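You operate a simulated robot arm through the tools that you are given. There is no shell and no other tool. Be economical: measure what you need, move in short steps, check, and stop when the job is done.

The job below is to be done with a simulated robot arm. You get a single attempt, and the scene is never put back.

Task
Open the white drawer under the black panel, put the foam crumb on the top of the wide table away in the inside of the white drawer under the black panel and shut the panel again.

It is judged by the outcome, as a careful person would: the job done as asked, and still so three seconds after it is handed in. It fails if anything else is knocked over, pushed out of place, dropped, spilled or broken.

Robot
A 7-joint arm with a two-finger parallel gripper on a trunk, on a base that drives. Base frame: it is fixed to the floor where the robot stands at the start and does not move with it; the origin is under the middle of the robot, x ahead of it, y to its left, z up. Readings come in m, rad, newtons and seconds.
With the tool pointing down near the work surface it reaches from about 0.42 to 0.9 m from the robot's upright axis, wherever it stands. Its first joint turns from -2.007 to 2.007 rad. Places, roughly: foam crumb [0.75, -1, 0.75]; inside of the white drawer under the black panel [7.5, 0.3, 0.5]; white drawer under the black panel [7.4, 0.1, 0.6]. Payload 3.91 kg.
The tool frame sits at the grasp point between the pads (the TCP): z along the fingers, y along the line on which they close. The tips reach 0.03 m beyond it. The gripper opens to 0.11 m. The fingers are 0.02 m wide and 0.01 m thick; the gripper's body (0.048 by 0.112 m) begins 0.055 m behind the TCP.
Orientation is that of the tool frame in the base frame, as a unit quaternion [x, y, z, w]. With the fingers straight down and closing along the base's y, the tool's x points along the base's -x, its y along +y and its z along -z.

Tools
- The arm moves only by the tool send_rows. Its argument "targets" is a list of rows, each a list of 3 entries, a list of its own where there are three numbers: the closure in counts, from 0 (fully open) to 255 (shut), then the shift along the base's x, y, z in m, then the turn, a rotation vector about the base's x, y, z in rad. In form: [[hand, [tx, ty, tz], [ax, ay, az]], ...]. A call has 1 to 20 rows; each row is the pose to reach, as a shift and turn from the pose commanded when the call began. A row lasts 0.2 s, in which the tool goes at most 0.05 m and 0.15 rad; a call with a longer step from one row to the next is refused whole, and so is a gripper value outside its range. A pose out of reach is approached as far as the arm can. The call stops where the force on the tool passes 40 N (or 10 N more than at its start, if that is more) or the arm is blocked; 0.2 s more then pass. Each finger travels about 0.153 m/s and halts on what it meets, pressing with about 39 N; the grip force reading is that of the motor and also rises with nothing between the fingers. The clock runs only during rows and for 0.2 s after the last one: add rows that repeat a pose to give the fingers time. It gives the time, the measured TCP pose, the force on the tool (base axes), the opening and the grip force at its end, in the units of the frame above (readings bear some noise), with the torque about the TCP (base axes, N m) and any sound that the robot's microphone picked up.
- Cameras (640 x 400 px; columns grow to the right, rows downward): "scene" is now at [0.2333, 0.1884, 1.171]; the picture's right is [-0.17, -0.99, 0.00], its down [-0.28, 0.05, -0.96] and it looks along [0.95, -0.16, -0.28] (base axes); focal length 286 px, centre (320, 200). "wrist" rides on the gripper at [0.072, 0.017, -0.103] in the tool frame; the picture's right is [-0.23, 0.97, 0.00], its down [-0.76, -0.18, -0.62] and it looks along [-0.61, -0.14, 0.78] (tool axes); focal length 222 px, centre (320, 200). There is no depth. A picture from a camera that has moved, and an enlarged one, comes with that camera's place and axes in the base frame and with its lens.
- grab_frame(camera): a new picture of that camera. The clock stands still meanwhile.
- lift_body(by): slides the trunk up (or, below 0, down) by that many m; the arm and the scene camera ride with it, the base frame stays. It gives what a move gives, with no picture.
- base_move(legs): drives the robot by 1 to 6 legs, each [ahead, left, turn to the left] in m, m and rad, along the robot's own axes; the way and the turn of a leg run together, so that a leg with both is an arc; at most 1.5 m and 3.142 rad a leg. The arm and the cameras ride along, it lands a little off, and it stops where it bumps. It gives what a move gives.
- turn_head(pan, tilt): turns the head with the scene camera to pan (to the left, within 1.396 rad either way) and tilt (down, from -0.506 to 1.204), counted from straight ahead of the robot. It gives what a move gives.
- enlarge(camera, box): a new picture of the part [left, top, right, bottom] of that camera's present view, enlarged. The clock stands still meanwhile.
- sign_off(): hands the job in; it is judged then, once.

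Work in short steps. Places have to be worked out from the pictures, the camera data and where the tool is seen: move nearer, look again, correct. Check each grasp and each placing, and mend what went wrong. You have 120 turns and 82 pictures in all, those below and enlarged ones among them. Open the gripper and draw the arm clear of the work before you hand the job in, unless the task says otherwise; then end with one line.

The tools are called after "Call:" by a JSON object that holds its "method" and its "body". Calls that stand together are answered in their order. send_rows: Moves the arm, as the interface text tells. Its arguments: {"type":"object","properties":{"targets":{"type":"array","items":{"type":"array"}}},"required":["targets"]} The other tools are called the same way: lift_body (by) slides the trunk up or down; base_move (legs) drives the base; turn_head (pan, tilt) turns the head that bears the scene camera; grab_frame (camera) takes a picture; enlarge (camera, box) takes an enlarged picture of a part of a camera's view; sign_off () hands the job in.

At the start:

```text
time_s: 0.0
tool_pos: [0.6631, -0.0632, 0.9192]
ee_rot: [0.0, 1.0, 0.0, -0.001]
wrist_force: [-0.2, -0.1, 0.0]
ft_torque: [0.0, 0.0, -0.01]
grip_width: 0.1099
grip_force: 0.0
trunk travel left (down, up): [-0.475, 0.515]
robot x, y, heading: [-0.0036, -0.0024, -0.002]
head pan, tilt: [-0.166, 0.284]
```

scene: 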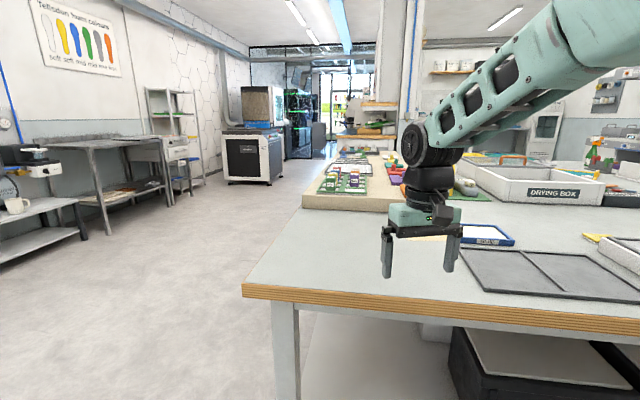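
wrist: 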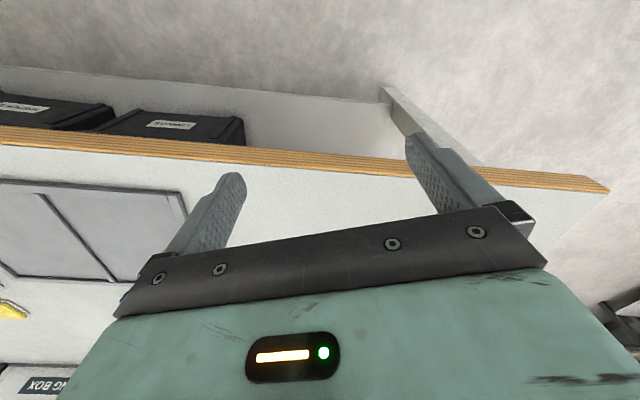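

The crumb should be off to the right of the table; I turn the head there to look.

Call:
{"method": "turn_head", "body": {"pan": -0.9, "tilt": 0.4}}

Call:
{"method": "grab_frame", "body": {"camera": "scene"}}

```text
time_s: 1.1
tool_pos: [0.664, -0.0642, 0.9199]
ee_rot: [0.0, 1.0, -0.001, 0.0]
wrist_force: [-0.1, -0.6, -1.1]
ft_torque: [0.03, -0.01, 0.0]
grip_width: 0.11
grip_force: 0.1
trunk travel left (down, up): [-0.475, 0.515]
robot x, y, heading: [-0.0017, 0.0013, -0.002]
head pan, tilt: [-0.901, 0.4]
```

```text
79 pictures are left
camera scene: at [0.1988, 0.1313, 1.1604], right [-0.78, -0.62, 0.0], down [-0.24, 0.3, -0.92], along [0.57, -0.72, -0.39], focal length 286 px, centre (320, 200)
```

scene: 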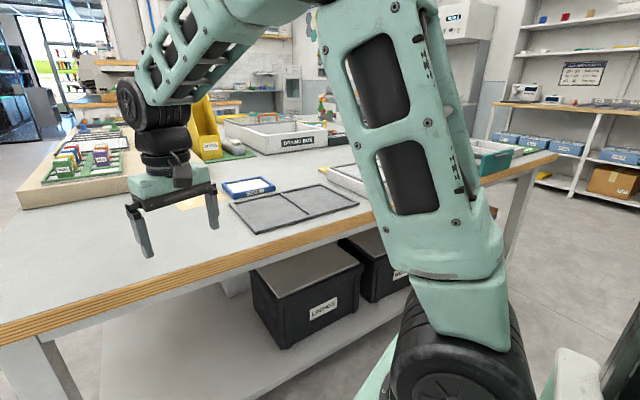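

The arm hides the crumb's area. I drive right along the table and look again.

Call:
{"method": "base_move", "body": {"legs": [[0, -0.7, 0]]}}

Call:
{"method": "turn_head", "body": {"pan": -0.3, "tilt": 0.6}}

Call:
{"method": "grab_frame", "body": {"camera": "scene"}}

Call:
{"method": "grab_frame", "body": {"camera": "wrist"}}

```text
time_s: 5.0
tool_pos: [0.6661, -0.7669, 0.9199]
ee_rot: [-0.003, 1.0, 0.0, 0.001]
wrist_force: [0.0, 0.1, -0.2]
ft_torque: [0.01, 0.0, -0.02]
grip_width: 0.1097
grip_force: 0.0
trunk travel left (down, up): [-0.475, 0.515]
robot x, y, heading: [0.0005, -0.7113, 0.004]
head pan, tilt: [-0.901, 0.4]
```

```text
time_s: 6.0
tool_pos: [0.6664, -0.766, 0.9188]
ee_rot: [-0.002, 1.0, 0.0, 0.0]
wrist_force: [-0.1, -0.2, -1.0]
ft_torque: [-0.01, -0.01, -0.02]
grip_width: 0.11
grip_force: 0.0
trunk travel left (down, up): [-0.475, 0.515]
robot x, y, heading: [-0.0012, -0.7064, 0.004]
head pan, tilt: [-0.3, 0.6]
```

```text
78 pictures are left
camera scene: at [0.2267, -0.5279, 1.1421], right [-0.29, -0.96, 0.0], down [-0.54, 0.16, -0.83], along [0.79, -0.24, -0.56], focal length 286 px, centre (320, 200)
```

scene: 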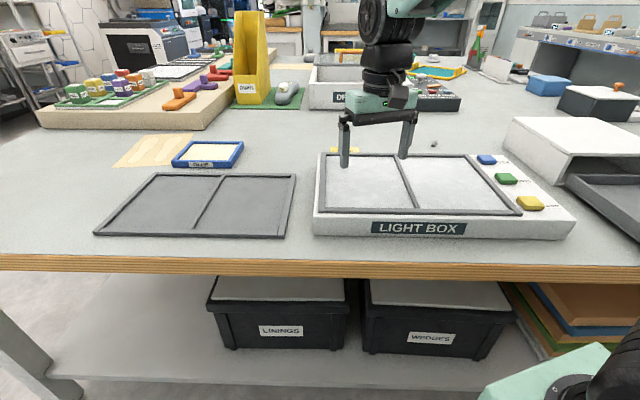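

```text
77 pictures are left
camera wrist: at [0.5938, -0.7496, 1.0234], right [0.22, 0.98, 0.0], down [0.76, -0.17, 0.62], along [0.61, -0.14, -0.78], focal length 222 px, centre (320, 200)
```

wrist: 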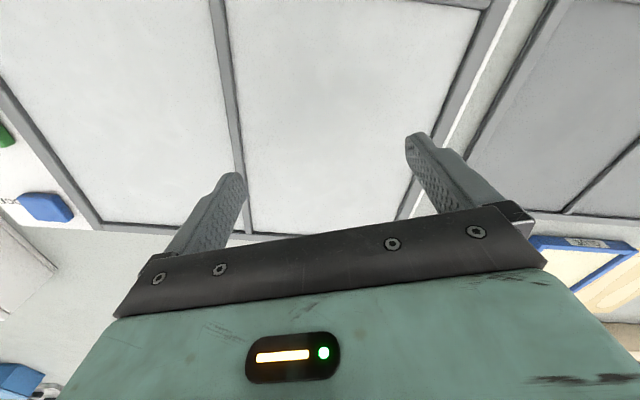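

A little grey speck sits behind the light box near (434,143). I enlarge the area to identify the crumb.

Call:
{"method": "enlarge", "body": {"camera": "scene", "box": [380, 110, 580, 235]}}

Call:
{"method": "enlarge", "body": {"camera": "scene", "box": [90, 120, 390, 280]}}

```text
3.20 times, centred on (480, 172) of scene
camera zoom: at [0.2267, -0.5279, 1.1421], right [-0.29, -0.96, 0.0], down [-0.54, 0.16, -0.83], along [0.79, -0.24, -0.56], focal length 916 px, centre (-192, 288)
```

zoom: 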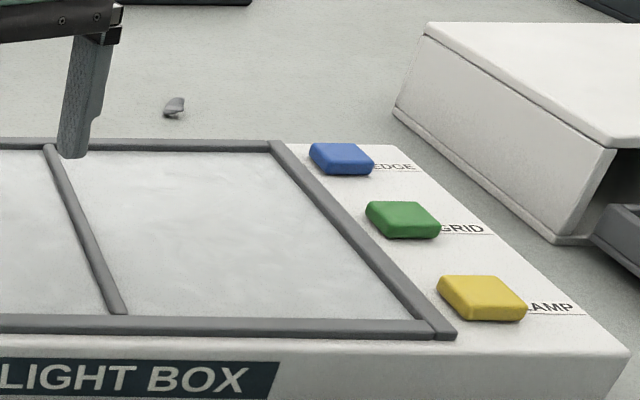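

```text
2.13 times, centred on (240, 200) of scene
camera zoom: at [0.2267, -0.5279, 1.1421], right [-0.29, -0.96, 0.0], down [-0.54, 0.16, -0.83], along [0.79, -0.24, -0.56], focal length 611 px, centre (491, 200)
```

zoom: 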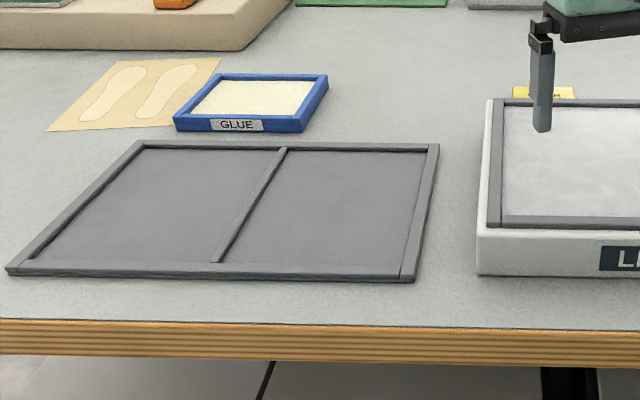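

The grey crumb is behind the light box, about (1.0, -1.18). I lift the hand a little and drive right and slightly ahead to bring it into reach.

Call:
{"method": "send_rows", "body": {"targets": [[0, [0, 0, 0.04], [0, 0, 0]], [0, [0, 0, 0.08], [0, 0, 0]], [0, [0, 0, 0.08], [0, 0, 0]]]}}

Call:
{"method": "base_move", "body": {"legs": [[0, -0.42, 0], [0.1, 0, 0]]}}

Call:
{"method": "turn_head", "body": {"pan": -0.1, "tilt": 0.6}}

Call:
{"method": "grab_frame", "body": {"camera": "scene"}}

Call:
{"method": "grab_frame", "body": {"camera": "wrist"}}

```text
time_s: 6.8
tool_pos: [0.6657, -0.7659, 0.9999]
ee_rot: [-0.002, 1.0, 0.0, 0.0]
wrist_force: [-0.6, 0.2, -0.5]
ft_torque: [0.0, 0.02, 0.02]
grip_width: 0.1101
grip_force: 0.0
trunk travel left (down, up): [-0.475, 0.515]
robot x, y, heading: [0.0024, -0.7061, 0.003]
head pan, tilt: [-0.3, 0.6]
```

```text
time_s: 9.4
tool_pos: [0.657, -1.154, 1.0035]
ee_rot: [-0.01, 1.0, -0.001, 0.001]
wrist_force: [0.1, 0.0, 0.6]
ft_torque: [0.01, 0.0, 0.0]
grip_width: 0.1099
grip_force: 0.1
trunk travel left (down, up): [-0.475, 0.515]
robot x, y, heading: [-0.0056, -1.1053, 0.02]
head pan, tilt: [-0.3, 0.6]
stopped in leg 1: the robot was blocked; the commanded pose is now the measured one
```

```text
time_s: 10.2
tool_pos: [0.6557, -1.1546, 1.0032]
ee_rot: [-0.011, 1.0, -0.002, 0.002]
wrist_force: [0.1, -0.6, 0.4]
ft_torque: [0.0, -0.01, 0.01]
grip_width: 0.11
grip_force: 0.0
trunk travel left (down, up): [-0.475, 0.515]
robot x, y, heading: [-0.0073, -1.1111, 0.018]
head pan, tilt: [-0.099, 0.6]
```

```text
74 pictures are left
camera scene: at [0.2161, -0.9055, 1.1431], right [-0.08, -1.0, 0.0], down [-0.56, 0.04, -0.83], along [0.82, -0.07, -0.56], focal length 286 px, centre (320, 200)
```

scene: 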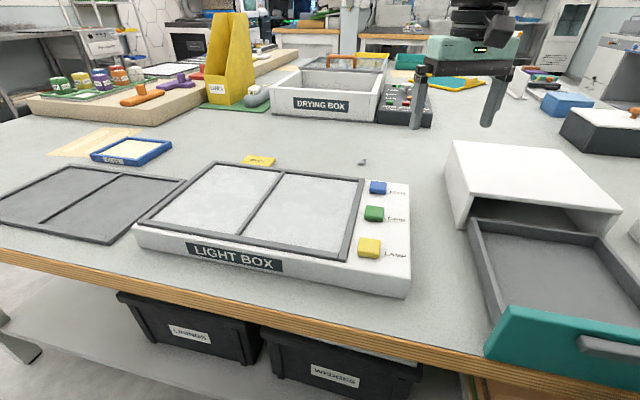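

```text
73 pictures are left
camera wrist: at [0.5834, -1.1378, 1.1066], right [0.21, 0.98, 0.0], down [0.76, -0.16, 0.63], along [0.61, -0.13, -0.78], focal length 222 px, centre (320, 200)
```

wrist: 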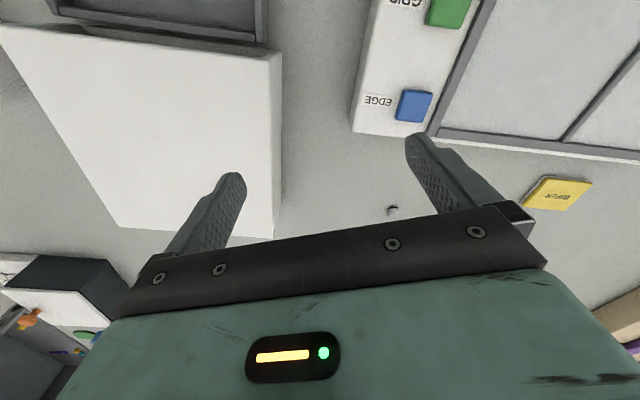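

Triangulating three views gives the crumb at about (0.872, -1.07, 0.80), within reach. I move the hand over it and look with the wrist camera.

Call:
{"method": "send_rows", "body": {"targets": [[0, [0.045, 0.018, 0], [0, 0, 0]], [0, [0.09, 0.036, 0], [0, 0, 0]], [0, [0.135, 0.054, 0], [0, 0, 0]], [0, [0.18, 0.072, 0], [0, 0, 0]], [0, [0.216, 0.085, -0.02], [0, 0, 0]], [0, [0.216, 0.085, -0.065], [0, 0, 0]], [0, [0.216, 0.085, -0.1], [0, 0, 0]], [0, [0.216, 0.085, -0.1], [0, 0, 0]]]}}

Call:
{"method": "grab_frame", "body": {"camera": "wrist"}}

Call:
{"method": "grab_frame", "body": {"camera": "scene"}}

```text
time_s: 11.9
tool_pos: [0.8722, -1.0699, 0.9061]
ee_rot: [-0.01, 1.0, -0.002, 0.003]
wrist_force: [-0.4, -0.2, 0.3]
ft_torque: [0.0, -0.03, 0.01]
grip_width: 0.11
grip_force: 0.1
out of reach, approached as far as the arm can: row 5
trunk travel left (down, up): [-0.475, 0.515]
robot x, y, heading: [-0.0037, -1.1099, 0.025]
head pan, tilt: [-0.099, 0.6]
```

```text
72 pictures are left
camera wrist: at [0.7993, -1.0539, 1.0088], right [0.21, 0.98, 0.0], down [0.76, -0.16, 0.63], along [0.61, -0.13, -0.78], focal length 222 px, centre (320, 200)
```

wrist: 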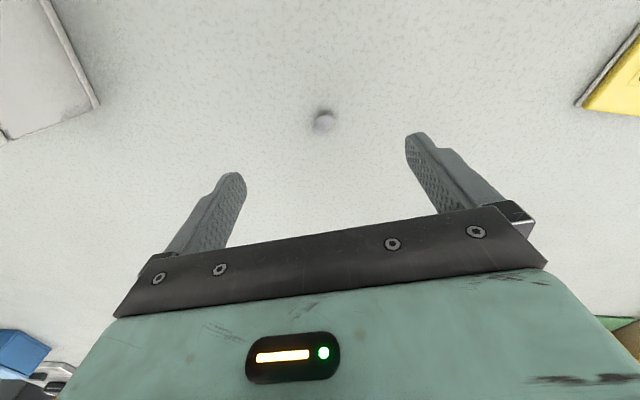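

```text
71 pictures are left
camera scene: at [0.2159, -0.9058, 1.1427], right [-0.08, -1.0, 0.0], down [-0.56, 0.04, -0.83], along [0.83, -0.07, -0.56], focal length 286 px, centre (320, 200)
```

scene: 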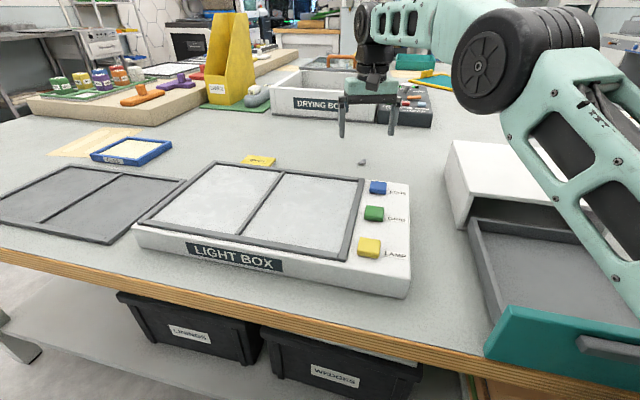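

The crumb sits right below the TCP. I descend to tips just above the table and check.

Call:
{"method": "send_rows", "body": {"targets": [[0, [0, 0, -0.03], [0, 0, 0]], [0, [0, 0, -0.055], [0, 0, 0]], [0, [0, 0, -0.065], [0, 0, 0]], [0, [0, 0, -0.065], [0, 0, 0]]]}}

Call:
{"method": "grab_frame", "body": {"camera": "wrist"}}

Call:
{"method": "enlarge", "body": {"camera": "scene", "box": [310, 90, 430, 180]}}

```text
time_s: 12.9
tool_pos: [0.8735, -1.0704, 0.8388]
ee_rot: [-0.011, 1.0, -0.003, 0.002]
wrist_force: [-0.2, 0.1, -0.3]
ft_torque: [0.02, -0.03, 0.01]
grip_width: 0.1102
grip_force: 0.0
trunk travel left (down, up): [-0.475, 0.515]
robot x, y, heading: [-0.0029, -1.1101, 0.024]
head pan, tilt: [-0.099, 0.6]
```

```text
70 pictures are left
camera wrist: at [0.8001, -1.0541, 0.9417], right [0.21, 0.98, 0.0], down [0.76, -0.16, 0.63], along [0.61, -0.13, -0.78], focal length 222 px, centre (320, 200)
```

wrist: 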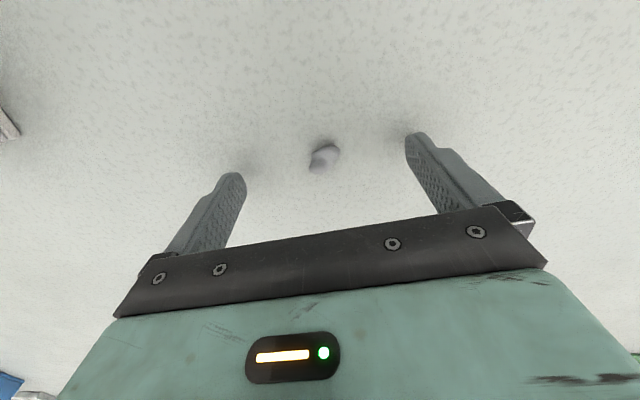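

```text
4.44 times, centred on (370, 135) of scene
camera zoom: at [0.2159, -0.9059, 1.1427], right [-0.08, -1.0, 0.0], down [-0.56, 0.04, -0.83], along [0.83, -0.07, -0.56], focal length 1273 px, centre (98, 489)
```

zoom: 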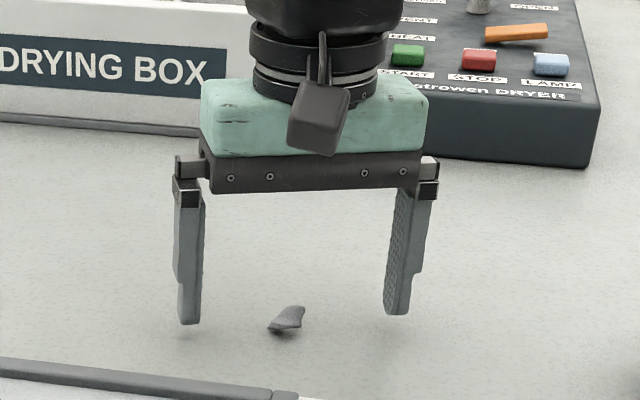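

Tips still hover slightly above the table and the crumb lies midway. I go down in small steps, shifted a few mm back.

Call:
{"method": "send_rows", "body": {"targets": [[0, [-0.004, 0, -0.004], [0, 0, 0]], [0, [-0.004, 0, -0.008], [0, 0, 0]], [0, [-0.004, 0, -0.008], [0, 0, 0]]]}}

Call:
{"method": "enlarge", "body": {"camera": "scene", "box": [320, 125, 410, 180]}}

Call:
{"method": "grab_frame", "body": {"camera": "wrist"}}

```text
time_s: 13.8
tool_pos: [0.8689, -1.0691, 0.8313]
ee_rot: [-0.011, 1.0, -0.002, 0.002]
wrist_force: [0.1, 0.4, -1.0]
ft_torque: [0.0, -0.02, -0.01]
grip_width: 0.1101
grip_force: 0.1
trunk travel left (down, up): [-0.475, 0.515]
robot x, y, heading: [-0.0041, -1.1102, 0.02]
head pan, tilt: [-0.099, 0.6]
```

```text
7.11 times, centred on (365, 152) of scene
camera zoom: at [0.2158, -0.9059, 1.1426], right [-0.08, -1.0, 0.0], down [-0.56, 0.04, -0.83], along [0.83, -0.07, -0.56], focal length 2036 px, centre (0, 538)
```

zoom: 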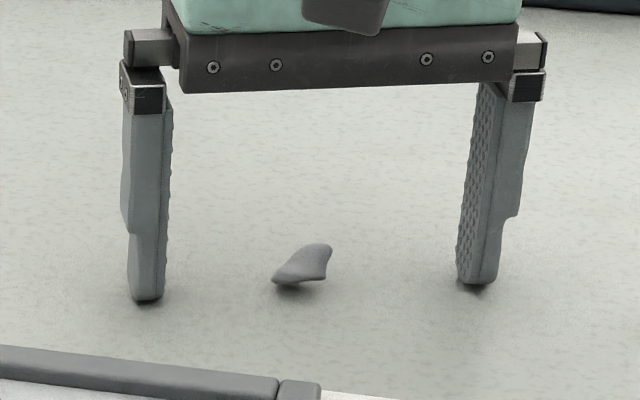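

```text
67 pictures are left
camera wrist: at [0.7965, -1.0541, 0.9338], right [0.21, 0.98, 0.0], down [0.76, -0.16, 0.63], along [0.61, -0.13, -0.78], focal length 222 px, centre (320, 200)
```

wrist: 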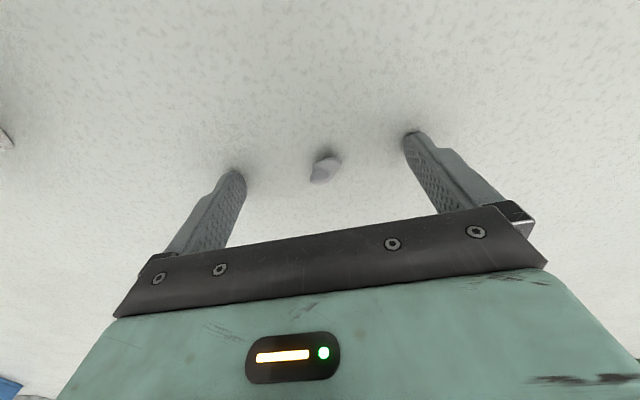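

Tips are about at the table; the crumb is about 4 mm ahead of the fingertip line. I correct that, go 1 mm lower and close.

Call:
{"method": "send_rows", "body": {"targets": [[0, [0.004, 0, -0.0015], [0, 0, 0]], [100, [0.004, 0, -0.0015], [0, 0, 0]], [180, [0.004, 0, -0.0015], [0, 0, 0]], [255, [0.004, 0, -0.0015], [0, 0, 0]], [255, [0.004, 0, -0.0015], [0, 0, 0]], [255, [0.004, 0, -0.0015], [0, 0, 0]]]}}

Call:
{"method": "grab_frame", "body": {"camera": "wrist"}}

```text
time_s: 15.2
tool_pos: [0.8726, -1.0698, 0.8296]
ee_rot: [-0.011, 1.0, -0.001, 0.004]
wrist_force: [0.1, 7.8, 18.5]
ft_torque: [0.4, 0.18, -0.05]
grip_width: 0.0151
grip_force: 39.2
trunk travel left (down, up): [-0.475, 0.515]
robot x, y, heading: [-0.0047, -1.1098, 0.026]
head pan, tilt: [-0.099, 0.6]
```

```text
66 pictures are left
camera wrist: at [0.8003, -1.0536, 0.9332], right [0.21, 0.98, 0.0], down [0.76, -0.16, 0.63], along [0.62, -0.13, -0.78], focal length 222 px, centre (320, 200)
```

wrist: 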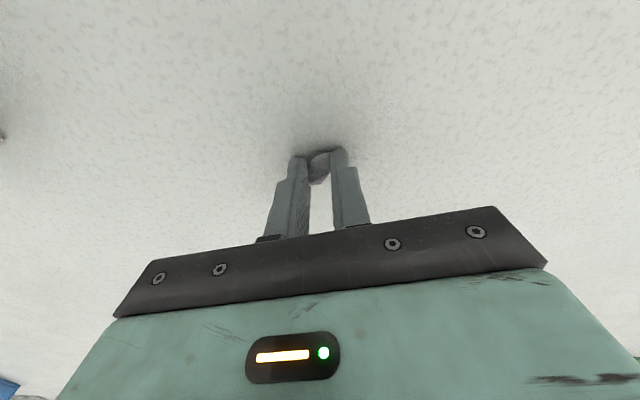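

The crumb is held between the tips (width 15 mm). I lift and check.

Call:
{"method": "send_rows", "body": {"targets": [[255, [0, 0, 0.03], [0, 0, 0]], [255, [0, 0, 0.07], [0, 0, 0]], [255, [0, 0, 0.12], [0, 0, 0]], [255, [0, 0, 0.12], [0, 0, 0]]]}}

Call:
{"method": "grab_frame", "body": {"camera": "wrist"}}

Call:
{"method": "turn_head", "body": {"pan": -1.2, "tilt": 0.8}}

Call:
{"method": "grab_frame", "body": {"camera": "scene"}}

```text
time_s: 16.1
tool_pos: [0.8723, -1.0689, 0.9476]
ee_rot: [-0.011, 1.0, -0.002, 0.001]
wrist_force: [-0.1, -0.7, -0.7]
ft_torque: [-0.03, 0.03, 0.01]
grip_width: 0.0143
grip_force: 38.8
trunk travel left (down, up): [-0.475, 0.515]
robot x, y, heading: [0.0006, -1.1086, 0.024]
head pan, tilt: [-0.099, 0.6]
```

```text
65 pictures are left
camera wrist: at [0.7997, -1.0531, 1.0518], right [0.21, 0.98, 0.0], down [0.76, -0.16, 0.63], along [0.61, -0.13, -0.78], focal length 222 px, centre (320, 200)
```

wrist: 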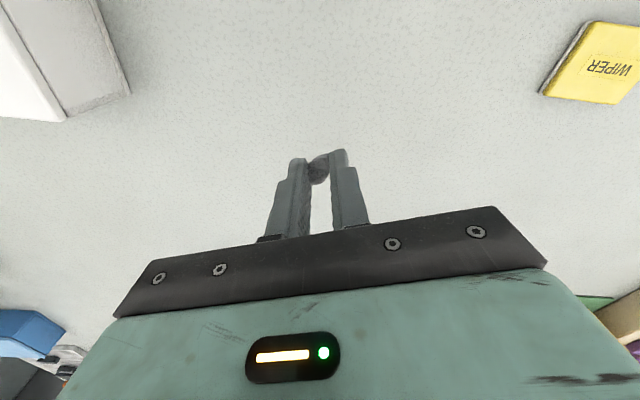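

```text
time_s: 17.5
tool_pos: [0.8733, -1.0693, 0.9474]
ee_rot: [-0.011, 1.0, -0.002, 0.003]
wrist_force: [0.2, -0.1, -0.3]
ft_torque: [0.02, 0.0, 0.0]
grip_width: 0.0142
grip_force: 38.7
trunk travel left (down, up): [-0.475, 0.515]
robot x, y, heading: [-0.0053, -1.11, 0.019]
head pan, tilt: [-1.201, 0.799]
```

```text
64 pictures are left
camera scene: at [0.1586, -0.9737, 1.1257], right [-0.92, -0.38, 0.0], down [-0.27, 0.66, -0.7], along [0.27, -0.65, -0.71], focal length 286 px, centre (320, 200)
```

scene: 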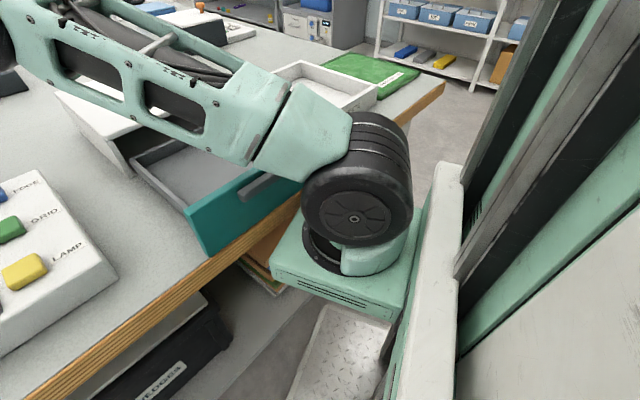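

The crumb is held. The table stands skewed (its edge comes nearer on the right) and my mount likely met the protruding teal drawer, so I first move straight left, away, then check that nothing was displaced.

Call:
{"method": "base_move", "body": {"legs": [[0, 0.3, 0]]}}

Call:
{"method": "turn_head", "body": {"pan": -0.9, "tilt": 0.8}}

Call:
{"method": "grab_frame", "body": {"camera": "scene"}}

```text
time_s: 19.6
tool_pos: [0.8711, -0.7684, 0.9455]
ee_rot: [-0.008, 1.0, 0.0, -0.001]
wrist_force: [-0.3, -0.1, 0.1]
ft_torque: [-0.01, 0.01, 0.03]
grip_width: 0.0139
grip_force: 39.4
trunk travel left (down, up): [-0.475, 0.515]
robot x, y, heading: [-0.0072, -0.8032, 0.021]
head pan, tilt: [-1.201, 0.799]
```

```text
time_s: 20.4
tool_pos: [0.8712, -0.7684, 0.9433]
ee_rot: [-0.009, 1.0, 0.0, 0.0]
wrist_force: [-0.3, 0.1, 0.2]
ft_torque: [0.0, 0.01, 0.0]
grip_width: 0.0143
grip_force: 38.8
trunk travel left (down, up): [-0.475, 0.515]
robot x, y, heading: [-0.012, -0.8058, 0.016]
head pan, tilt: [-0.901, 0.799]
```

```text
63 pictures are left
camera scene: at [0.1788, -0.6596, 1.1252], right [-0.77, -0.63, 0.0], down [-0.45, 0.55, -0.7], along [0.44, -0.54, -0.72], focal length 286 px, centre (320, 200)
```

scene: 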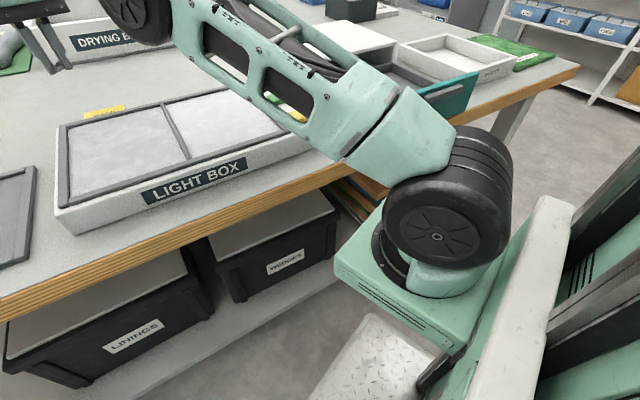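

Nothing is displaced. I retract and raise the hand, then drive left past the table's end.

Call:
{"method": "send_rows", "body": {"targets": [[255, [-0.04, 0, 0.02], [0, 0, 0]], [255, [-0.08, 0, 0.04], [0, 0, 0]], [255, [-0.12, 0, 0.06], [0, 0, 0]], [255, [-0.16, 0, 0.08], [0, 0, 0]], [255, [-0.2, 0, 0.1], [0, 0, 0]], [255, [-0.24, 0, 0.12], [0, 0, 0]], [255, [-0.28, 0, 0.12], [0, 0, 0]]]}}

Call:
{"method": "base_move", "body": {"legs": [[0, 1.2, -0.02]]}}

Call:
{"method": "turn_head", "body": {"pan": 0.2, "tilt": 0.3}}

Call:
{"method": "grab_frame", "body": {"camera": "scene"}}

```text
time_s: 21.9
tool_pos: [0.5893, -0.7657, 1.0621]
ee_rot: [-0.009, 1.0, 0.0, 0.0]
wrist_force: [-0.4, 0.6, 0.5]
ft_torque: [-0.02, 0.05, 0.01]
grip_width: 0.0143
grip_force: 38.9
trunk travel left (down, up): [-0.475, 0.515]
robot x, y, heading: [-0.0098, -0.8028, 0.02]
head pan, tilt: [-0.901, 0.799]
```

```text
time_s: 28.1
tool_pos: [0.5808, 0.4428, 1.0628]
ee_rot: [0.0, 1.0, 0.0, 0.001]
wrist_force: [0.6, 1.3, -0.6]
ft_torque: [0.02, -0.02, -0.03]
grip_width: 0.0139
grip_force: 39.5
trunk travel left (down, up): [-0.475, 0.515]
robot x, y, heading: [-0.0178, 0.4126, -0.007]
head pan, tilt: [-0.901, 0.799]
```

```text
time_s: 29.5
tool_pos: [0.5811, 0.443, 1.063]
ee_rot: [0.001, 1.0, 0.0, 0.0]
wrist_force: [-0.6, -0.8, -0.3]
ft_torque: [0.02, 0.02, 0.04]
grip_width: 0.014
grip_force: 38.9
trunk travel left (down, up): [-0.475, 0.515]
robot x, y, heading: [-0.0232, 0.4156, -0.004]
head pan, tilt: [0.201, 0.3]
```

```text
62 pictures are left
camera scene: at [0.2127, 0.6393, 1.1696], right [0.2, -0.98, 0.0], down [-0.29, -0.06, -0.96], along [0.94, 0.19, -0.3], focal length 286 px, centre (320, 200)
```

scene: 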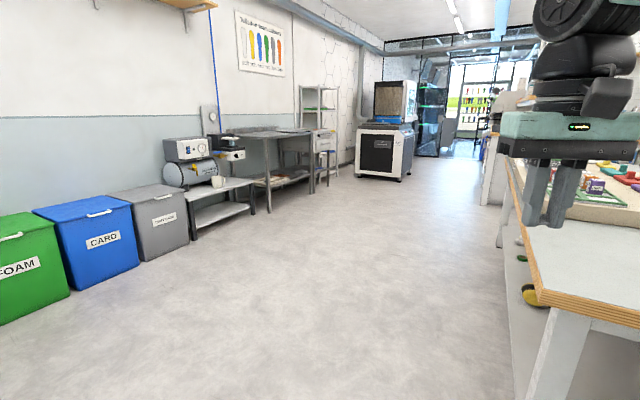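

The aisle is clear. I enlarge the far area where the drawer should be.

Call:
{"method": "enlarge", "body": {"camera": "scene", "box": [330, 60, 510, 200]}}

```text
2.86 times, centred on (420, 130) of scene
camera zoom: at [0.2127, 0.6393, 1.1696], right [0.2, -0.98, 0.0], down [-0.29, -0.06, -0.96], along [0.94, 0.19, -0.3], focal length 818 px, centre (34, 400)
```

zoom: 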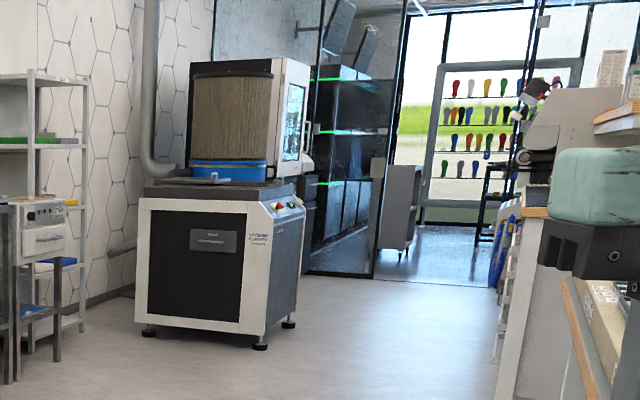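

The drawer unit seems to stand against the left wall behind the white machine; the room runs at about −0.33 rad. I shift left, turn along the aisle and drive ahead 3 m.

Call:
{"method": "base_move", "body": {"legs": [[0, 0.9, 0], [0, 0, -0.33], [1.5, 0, 0], [1.5, 0, 0]]}}

Call:
{"method": "turn_head", "body": {"pan": 0.1, "tilt": 0.25}}

Call:
{"method": "grab_frame", "body": {"camera": "scene"}}

```text
time_s: 32.1
tool_pos: [0.5826, 0.8712, 1.0637]
ee_rot: [-0.023, 1.0, 0.001, 0.0]
wrist_force: [-0.3, 0.3, -0.2]
ft_torque: [-0.02, 0.01, 0.0]
grip_width: 0.0142
grip_force: 39.2
trunk travel left (down, up): [-0.475, 0.515]
robot x, y, heading: [-0.0157, 0.814, 0.037]
head pan, tilt: [0.201, 0.3]
stopped in leg 1: the robot was blocked; the commanded pose is now the measured one
```

```text
time_s: 32.8
tool_pos: [0.5823, 0.871, 1.0643]
ee_rot: [-0.023, 1.0, 0.001, 0.001]
wrist_force: [0.0, 0.2, 1.0]
ft_torque: [0.0, 0.01, -0.02]
grip_width: 0.0145
grip_force: 39.6
trunk travel left (down, up): [-0.475, 0.515]
robot x, y, heading: [-0.0181, 0.8207, 0.037]
head pan, tilt: [0.099, 0.25]
```

```text
60 pictures are left
camera scene: at [0.2087, 1.0417, 1.1743], right [0.14, -0.99, 0.0], down [-0.24, -0.03, -0.97], along [0.96, 0.13, -0.25], focal length 286 px, centre (320, 200)
```

scene: 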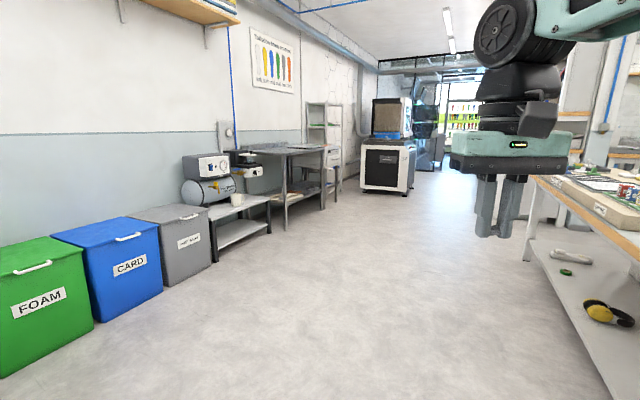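

Blocked on the left by something unseen, likely at the rear left. I look there.

Call:
{"method": "turn_head", "body": {"pan": 1.39, "tilt": 0.9}}

Call:
{"method": "grab_frame", "body": {"camera": "scene"}}

```text
time_s: 34.2
tool_pos: [0.581, 0.8717, 1.0645]
ee_rot: [-0.023, 1.0, 0.0, 0.001]
wrist_force: [0.2, 0.1, -0.2]
ft_torque: [0.0, -0.02, 0.05]
grip_width: 0.0142
grip_force: 38.9
trunk travel left (down, up): [-0.475, 0.515]
robot x, y, heading: [-0.0177, 0.8205, 0.035]
head pan, tilt: [1.389, 0.901]
```

```text
59 pictures are left
camera scene: at [0.127, 1.1036, 1.1174], right [0.99, -0.14, 0.0], down [-0.11, -0.78, -0.62], along [0.09, 0.62, -0.78], focal length 286 px, centre (320, 200)
```

scene: 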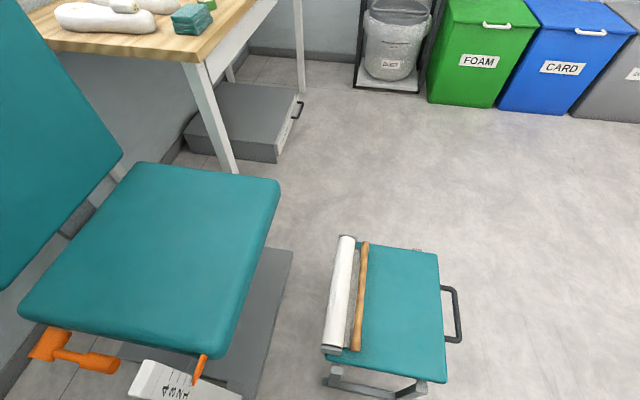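

A teal chair and a small stool with rolls stand close on the left; I only touched one lightly and nothing fell. I back off right a bit, straighten, drive ahead between stool and table, then shift left and turn along the aisle.

Call:
{"method": "base_move", "body": {"legs": [[0, -0.09, -0.035], [0.9, 0, 0]]}}

Call:
{"method": "grab_frame", "body": {"camera": "scene"}}

```text
time_s: 39.7
tool_pos: [1.4806, 0.7664, 1.0638]
ee_rot: [-0.007, 1.0, 0.001, 0.0]
wrist_force: [0.6, 0.0, 0.6]
ft_torque: [0.05, 0.02, -0.01]
grip_width: 0.014
grip_force: 39.5
trunk travel left (down, up): [-0.475, 0.515]
robot x, y, heading: [0.8826, 0.7288, 0.008]
head pan, tilt: [1.389, 0.901]
```

```text
58 pictures are left
camera scene: at [1.0348, 1.0137, 1.1173], right [0.98, -0.17, 0.0], down [-0.14, -0.77, -0.62], along [0.11, 0.61, -0.78], focal length 286 px, centre (320, 200)
```

scene: 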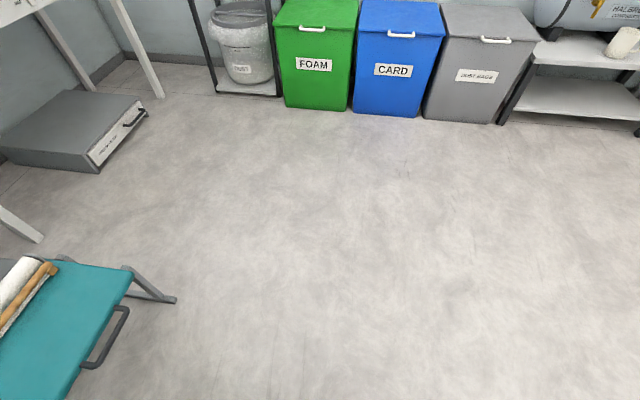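

The stool's handle is still beside my rear, so I drive ahead a further half metre, then turn −0.33 and shift left, then ahead.

Call:
{"method": "base_move", "body": {"legs": [[0.5, 0, 0], [0, 0.2, -0.33], [1.5, 0, 0]]}}

Call:
{"method": "turn_head", "body": {"pan": 0.2, "tilt": 0.25}}

Call:
{"method": "grab_frame", "body": {"camera": "scene"}}

```text
time_s: 50.8
tool_pos: [3.3983, 0.28, 1.0642]
ee_rot: [0.161, 0.987, -0.001, 0.001]
wrist_force: [0.4, 0.0, 0.4]
ft_torque: [0.01, -0.01, -0.04]
grip_width: 0.0142
grip_force: 39.0
trunk travel left (down, up): [-0.475, 0.515]
robot x, y, heading: [2.8266, 0.4488, -0.326]
head pan, tilt: [1.389, 0.901]
```

```text
time_s: 52.2
tool_pos: [3.3989, 0.2789, 1.0641]
ee_rot: [0.161, 0.987, 0.0, 0.0]
wrist_force: [0.2, 0.7, -0.9]
ft_torque: [0.02, 0.01, -0.02]
grip_width: 0.0142
grip_force: 39.0
trunk travel left (down, up): [-0.475, 0.515]
robot x, y, heading: [2.8202, 0.4469, -0.33]
head pan, tilt: [0.201, 0.25]
```

```text
57 pictures are left
camera scene: at [3.1146, 0.5813, 1.1743], right [-0.13, -0.99, 0.0], down [-0.25, 0.03, -0.97], along [0.96, -0.12, -0.25], focal length 286 px, centre (320, 200)
```

scene: 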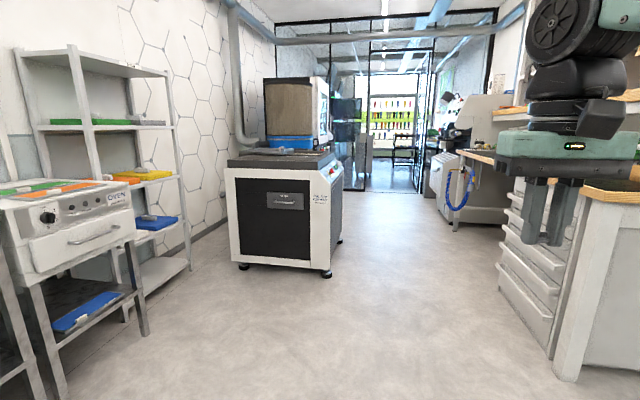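

The aisle is clear at my line (about 0.3 m each side past the machine). I drive 2.6 m ahead and look left.

Call:
{"method": "base_move", "body": {"legs": [[1.3, 0, 0], [1.3, 0, 0]]}}

Call:
{"method": "turn_head", "body": {"pan": 0.7, "tilt": 0.3}}

Call:
{"method": "grab_frame", "body": {"camera": "scene"}}

```text
time_s: 64.8
tool_pos: [5.8386, -0.5629, 1.0637]
ee_rot: [0.161, 0.987, 0.001, 0.001]
wrist_force: [0.2, 0.7, 0.4]
ft_torque: [-0.02, 0.02, 0.02]
grip_width: 0.0143
grip_force: 38.6
trunk travel left (down, up): [-0.475, 0.515]
robot x, y, heading: [5.2608, -0.3982, -0.328]
head pan, tilt: [0.201, 0.25]
```

```text
time_s: 65.7
tool_pos: [5.8387, -0.5641, 1.0645]
ee_rot: [0.161, 0.987, 0.0, 0.002]
wrist_force: [0.9, -0.5, -0.3]
ft_torque: [-0.03, 0.0, 0.03]
grip_width: 0.014
grip_force: 39.5
trunk travel left (down, up): [-0.475, 0.515]
robot x, y, heading: [5.2608, -0.4012, -0.329]
head pan, tilt: [0.7, 0.3]
```

```text
56 pictures are left
camera scene: at [5.5476, -0.2165, 1.1696], right [0.36, -0.93, 0.0], down [-0.28, -0.11, -0.96], along [0.89, 0.35, -0.3], focal length 286 px, centre (320, 200)
```

scene: 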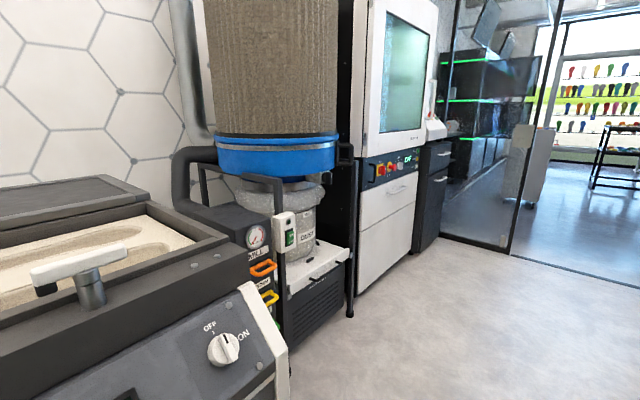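

That's it: the white cabinet with the black control strip and a white drawer beneath it, at about (7.4, 0.0). I check the right side ahead before driving on.

Call:
{"method": "enlarge", "body": {"camera": "scene", "box": [330, 130, 450, 300]}}

Call:
{"method": "turn_head", "body": {"pan": -0.35, "tilt": 0.45}}

Call:
{"method": "grab_frame", "body": {"camera": "scene"}}

```text
2.35 times, centred on (390, 215) of scene
camera zoom: at [5.5476, -0.2165, 1.1696], right [0.36, -0.93, 0.0], down [-0.28, -0.11, -0.96], along [0.89, 0.35, -0.3], focal length 674 px, centre (155, 165)
```

zoom: 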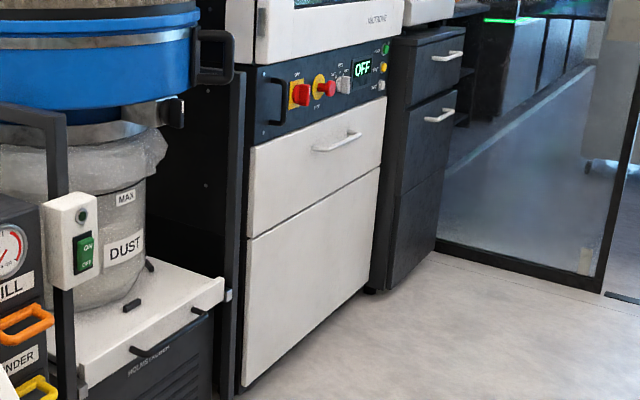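

```text
time_s: 67.0
tool_pos: [5.8386, -0.5644, 1.0645]
ee_rot: [0.161, 0.987, 0.0, 0.001]
wrist_force: [-0.1, 0.5, -0.4]
ft_torque: [0.02, -0.01, 0.02]
grip_width: 0.0144
grip_force: 38.7
trunk travel left (down, up): [-0.475, 0.515]
robot x, y, heading: [5.2592, -0.3958, -0.328]
head pan, tilt: [-0.351, 0.45]
```

```text
54 pictures are left
camera scene: at [5.5321, -0.308, 1.1557], right [-0.63, -0.78, 0.0], down [-0.34, 0.27, -0.9], along [0.7, -0.56, -0.44], focal length 286 px, centre (320, 200)
```

scene: 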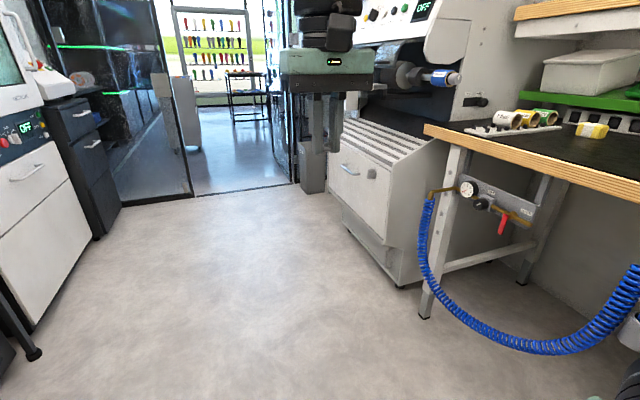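

Handle triangulates to about (7.30, −0.04, 0.70). I drive 1.8 m ahead and turn left to face the drawer.

Call:
{"method": "base_move", "body": {"legs": [[1.2, 0, 0], [0.6, 0, 0], [0, 0, 1.57]]}}

Call:
{"method": "turn_head", "body": {"pan": 0, "tilt": 0.5}}

Call:
{"method": "grab_frame", "body": {"camera": "scene"}}

```text
time_s: 79.9
tool_pos: [7.1479, -0.4191, 1.064]
ee_rot: [-0.576, 0.818, 0.001, 0.0]
wrist_force: [-0.6, -1.0, 1.1]
ft_torque: [-0.04, -0.01, -0.02]
grip_width: 0.014
grip_force: 39.1
trunk travel left (down, up): [-0.475, 0.515]
robot x, y, heading: [6.969, -0.9942, 1.217]
head pan, tilt: [-0.351, 0.45]
```

```text
time_s: 80.7
tool_pos: [7.1485, -0.4192, 1.0648]
ee_rot: [-0.576, 0.818, 0.002, 0.0]
wrist_force: [0.4, 0.3, 1.0]
ft_torque: [0.02, -0.01, 0.02]
grip_width: 0.0141
grip_force: 39.2
trunk travel left (down, up): [-0.475, 0.515]
robot x, y, heading: [6.9703, -0.9908, 1.219]
head pan, tilt: [0.0, 0.499]
```

```text
53 pictures are left
camera scene: at [6.8566, -0.7047, 1.1512], right [0.94, -0.34, 0.0], down [-0.16, -0.45, -0.88], along [0.3, 0.82, -0.48], focal length 286 px, centre (320, 200)
```

scene: 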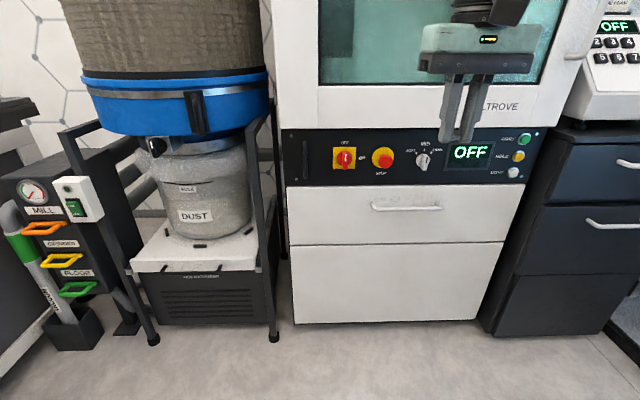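

I face the drawer nicely. I enlarge the handle to judge its stand-off.

Call:
{"method": "enlarge", "body": {"camera": "scene", "box": [340, 170, 480, 250]}}

```text
4.57 times, centred on (410, 210) of scene
camera zoom: at [6.8566, -0.7047, 1.1512], right [0.94, -0.34, 0.0], down [-0.16, -0.45, -0.88], along [0.3, 0.82, -0.48], focal length 1309 px, centre (-91, 154)
```

zoom: 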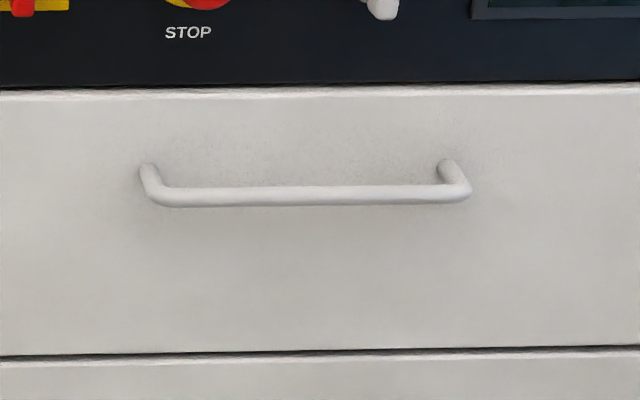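

The bar handle stands ~4 cm off the face with ~8 cm free above it, so I can hook it from above with the closed, tilted fingers while still holding the crumb. I move closer, align, and lower the trunk.

Call:
{"method": "base_move", "body": {"legs": [[0.12, -0.08, 0.018]]}}

Call:
{"method": "lift_body", "body": {"by": -0.15}}

Call:
{"method": "turn_head", "body": {"pan": -0.1, "tilt": 0.5}}

Call:
{"method": "grab_frame", "body": {"camera": "scene"}}

```text
time_s: 82.1
tool_pos: [7.2514, -0.3304, 1.0638]
ee_rot: [-0.584, 0.812, 0.002, 0.0]
wrist_force: [-0.2, 1.2, 0.4]
ft_torque: [0.02, -0.02, 0.0]
grip_width: 0.0142
grip_force: 38.5
trunk travel left (down, up): [-0.475, 0.515]
robot x, y, heading: [7.0817, -0.9085, 1.244]
head pan, tilt: [0.0, 0.499]
```

```text
time_s: 83.8
tool_pos: [7.2517, -0.3307, 0.9147]
ee_rot: [-0.583, 0.812, 0.001, -0.001]
wrist_force: [0.1, 0.3, 0.0]
ft_torque: [0.04, -0.01, -0.02]
grip_width: 0.014
grip_force: 38.6
trunk travel left (down, up): [-0.325, 0.665]
robot x, y, heading: [7.0834, -0.9093, 1.243]
head pan, tilt: [0.0, 0.499]
```

```text
time_s: 84.5
tool_pos: [7.2505, -0.3301, 0.9141]
ee_rot: [-0.583, 0.813, 0.001, 0.001]
wrist_force: [-0.6, 0.2, 0.0]
ft_torque: [-0.01, 0.01, -0.02]
grip_width: 0.0143
grip_force: 38.8
trunk travel left (down, up): [-0.325, 0.665]
robot x, y, heading: [7.0802, -0.9076, 1.238]
head pan, tilt: [-0.099, 0.499]
```

```text
51 pictures are left
camera scene: at [6.9735, -0.6247, 1.0012], right [0.91, -0.42, 0.0], down [-0.2, -0.43, -0.88], along [0.37, 0.8, -0.48], focal length 286 px, centre (320, 200)
```

scene: 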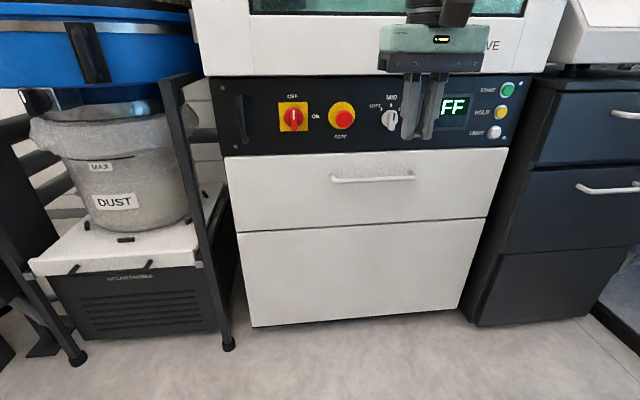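

Bar centre works out to (7.355, −0.104, 0.717). I tilt the tool 25° toward the drawer and bring the closed fingers to a point above and in front of the bar, then look.

Call:
{"method": "send_rows", "body": {"targets": [[255, [0.014, 0.029, -0.017], [0.1, -0.035, 0]], [255, [0.028, 0.057, -0.033], [0.2, -0.07, 0]], [255, [0.042, 0.086, -0.05], [0.3, -0.105, 0]], [255, [0.057, 0.115, -0.067], [0.412, -0.143, 0]], [255, [0.071, 0.143, -0.083], [0.412, -0.143, 0]], [255, [0.085, 0.172, -0.1], [0.412, -0.143, 0]], [255, [0.085, 0.172, -0.1], [0.412, -0.143, 0]]]}}

Call:
{"method": "enlarge", "body": {"camera": "scene", "box": [310, 90, 470, 190]}}

Call:
{"method": "grab_frame", "body": {"camera": "wrist"}}

```text
time_s: 86.1
tool_pos: [7.3365, -0.1599, 0.8154]
ee_rot: [-0.57, 0.793, 0.126, 0.177]
wrist_force: [0.1, -0.1, 0.1]
ft_torque: [-0.01, 0.04, -0.01]
grip_width: 0.0142
grip_force: 39.0
trunk travel left (down, up): [-0.325, 0.665]
robot x, y, heading: [7.0859, -0.9034, 1.244]
head pan, tilt: [-0.099, 0.499]
```

```text
4.00 times, centred on (390, 140) of scene
camera zoom: at [6.9736, -0.6248, 1.0012], right [0.91, -0.42, 0.0], down [-0.2, -0.43, -0.88], along [0.37, 0.8, -0.48], focal length 1146 px, centre (40, 440)
```

zoom: 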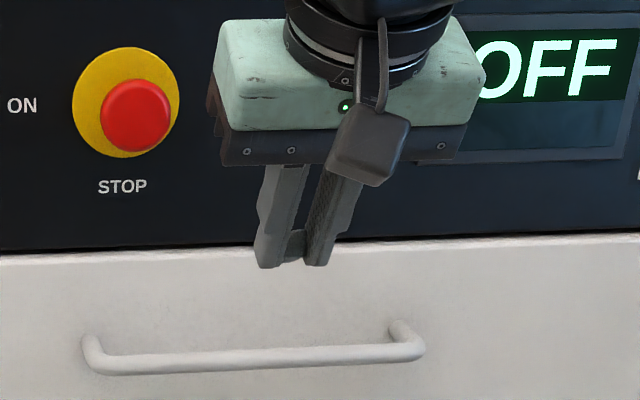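

```text
49 pictures are left
camera wrist: at [7.2855, -0.2572, 0.8792], right [-0.86, 0.51, 0.09], down [0.3, 0.35, 0.89], along [0.42, 0.79, -0.45], focal length 222 px, centre (320, 200)
```

wrist: 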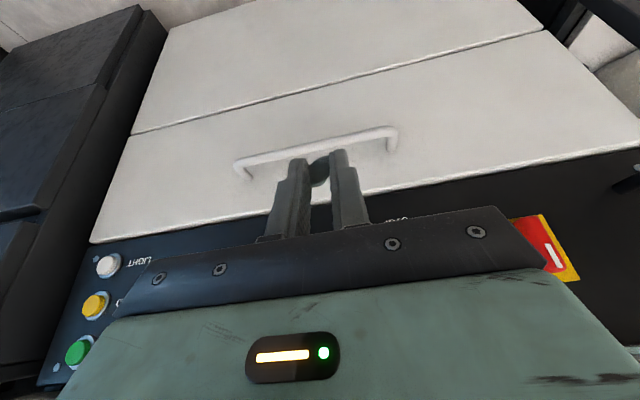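

Wrist/scene intersection puts the bar farther and lower (n≈2.36, z≈0.69). I approach 7 cm closer and re-check.

Call:
{"method": "send_rows", "body": {"targets": [[255, [0.008, 0.022, -0.012], [0, 0, 0]], [255, [0.015, 0.044, -0.024], [0, 0, 0]], [255, [0.023, 0.066, -0.035], [0, 0, 0]], [255, [0.023, 0.066, -0.035], [0, 0, 0]]]}}

Call:
{"method": "enlarge", "body": {"camera": "scene", "box": [310, 90, 470, 190]}}

Call:
{"method": "grab_frame", "body": {"camera": "wrist"}}

```text
time_s: 87.1
tool_pos: [7.359, -0.0929, 0.7802]
ee_rot: [-0.569, 0.793, 0.126, 0.177]
wrist_force: [-0.9, -0.8, 0.1]
ft_torque: [-0.05, 0.01, 0.03]
grip_width: 0.0141
grip_force: 38.8
trunk travel left (down, up): [-0.325, 0.665]
robot x, y, heading: [7.0789, -0.9085, 1.237]
head pan, tilt: [-0.099, 0.499]
```

```text
4.00 times, centred on (390, 140) of scene
camera zoom: at [6.9736, -0.6247, 1.0012], right [0.91, -0.42, 0.0], down [-0.2, -0.43, -0.88], along [0.37, 0.8, -0.48], focal length 1146 px, centre (40, 440)
```

zoom: 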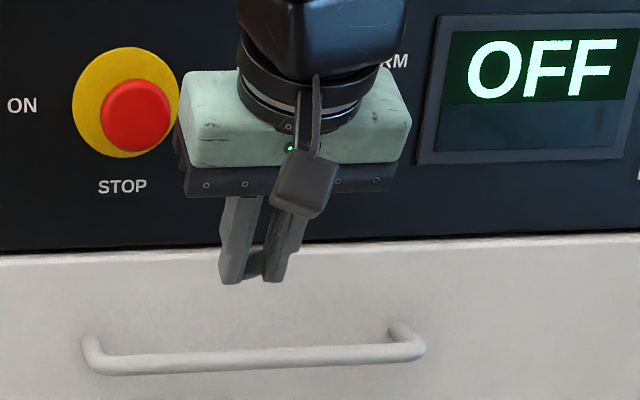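

```text
47 pictures are left
camera wrist: at [7.3086, -0.1904, 0.8433], right [-0.86, 0.51, 0.09], down [0.3, 0.35, 0.89], along [0.42, 0.79, -0.45], focal length 222 px, centre (320, 200)
```

wrist: 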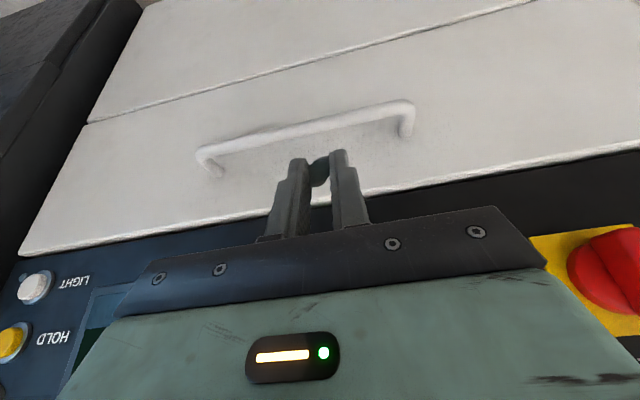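

Consistent: bar at n=2.37, z=0.684. I move to the pre-hook point and slide partway along the tool axis behind the bar, then look.

Call:
{"method": "send_rows", "body": {"targets": [[255, [0.024, 0.032, -0.017], [0, 0, 0]], [255, [0.027, 0.04, -0.035], [0, 0, 0]], [255, [0.0295, 0.048, -0.053], [0, 0, 0]], [255, [0.0295, 0.048, -0.053], [0, 0, 0]]]}}

Call:
{"method": "enlarge", "body": {"camera": "scene", "box": [310, 110, 470, 210]}}

Call:
{"method": "grab_frame", "body": {"camera": "wrist"}}

```text
time_s: 88.1
tool_pos: [7.3903, -0.0435, 0.7271]
ee_rot: [-0.57, 0.792, 0.127, 0.177]
wrist_force: [-0.5, 0.3, -0.1]
ft_torque: [-0.01, -0.02, 0.02]
grip_width: 0.0142
grip_force: 38.7
trunk travel left (down, up): [-0.325, 0.665]
robot x, y, heading: [7.0815, -0.9103, 1.237]
head pan, tilt: [-0.099, 0.499]
```

```text
4.00 times, centred on (390, 160) of scene
camera zoom: at [6.9736, -0.6247, 1.0012], right [0.91, -0.42, 0.0], down [-0.2, -0.43, -0.88], along [0.37, 0.8, -0.48], focal length 1146 px, centre (40, 360)
```

zoom: 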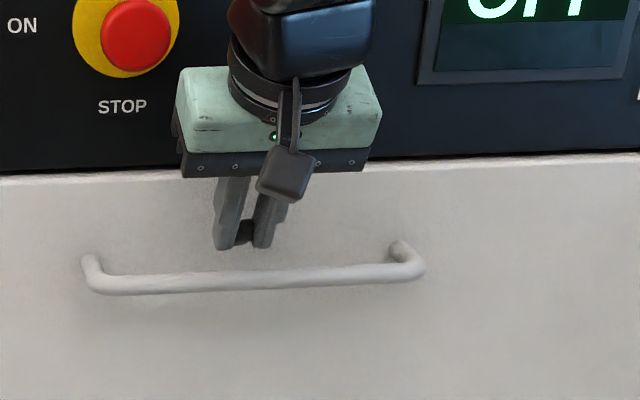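

```text
45 pictures are left
camera wrist: at [7.3396, -0.1416, 0.7893], right [-0.86, 0.51, 0.09], down [0.3, 0.35, 0.89], along [0.42, 0.79, -0.45], focal length 222 px, centre (320, 200)
```

wrist: 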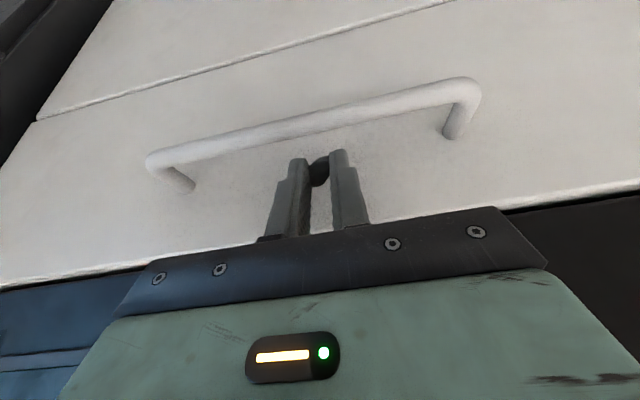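

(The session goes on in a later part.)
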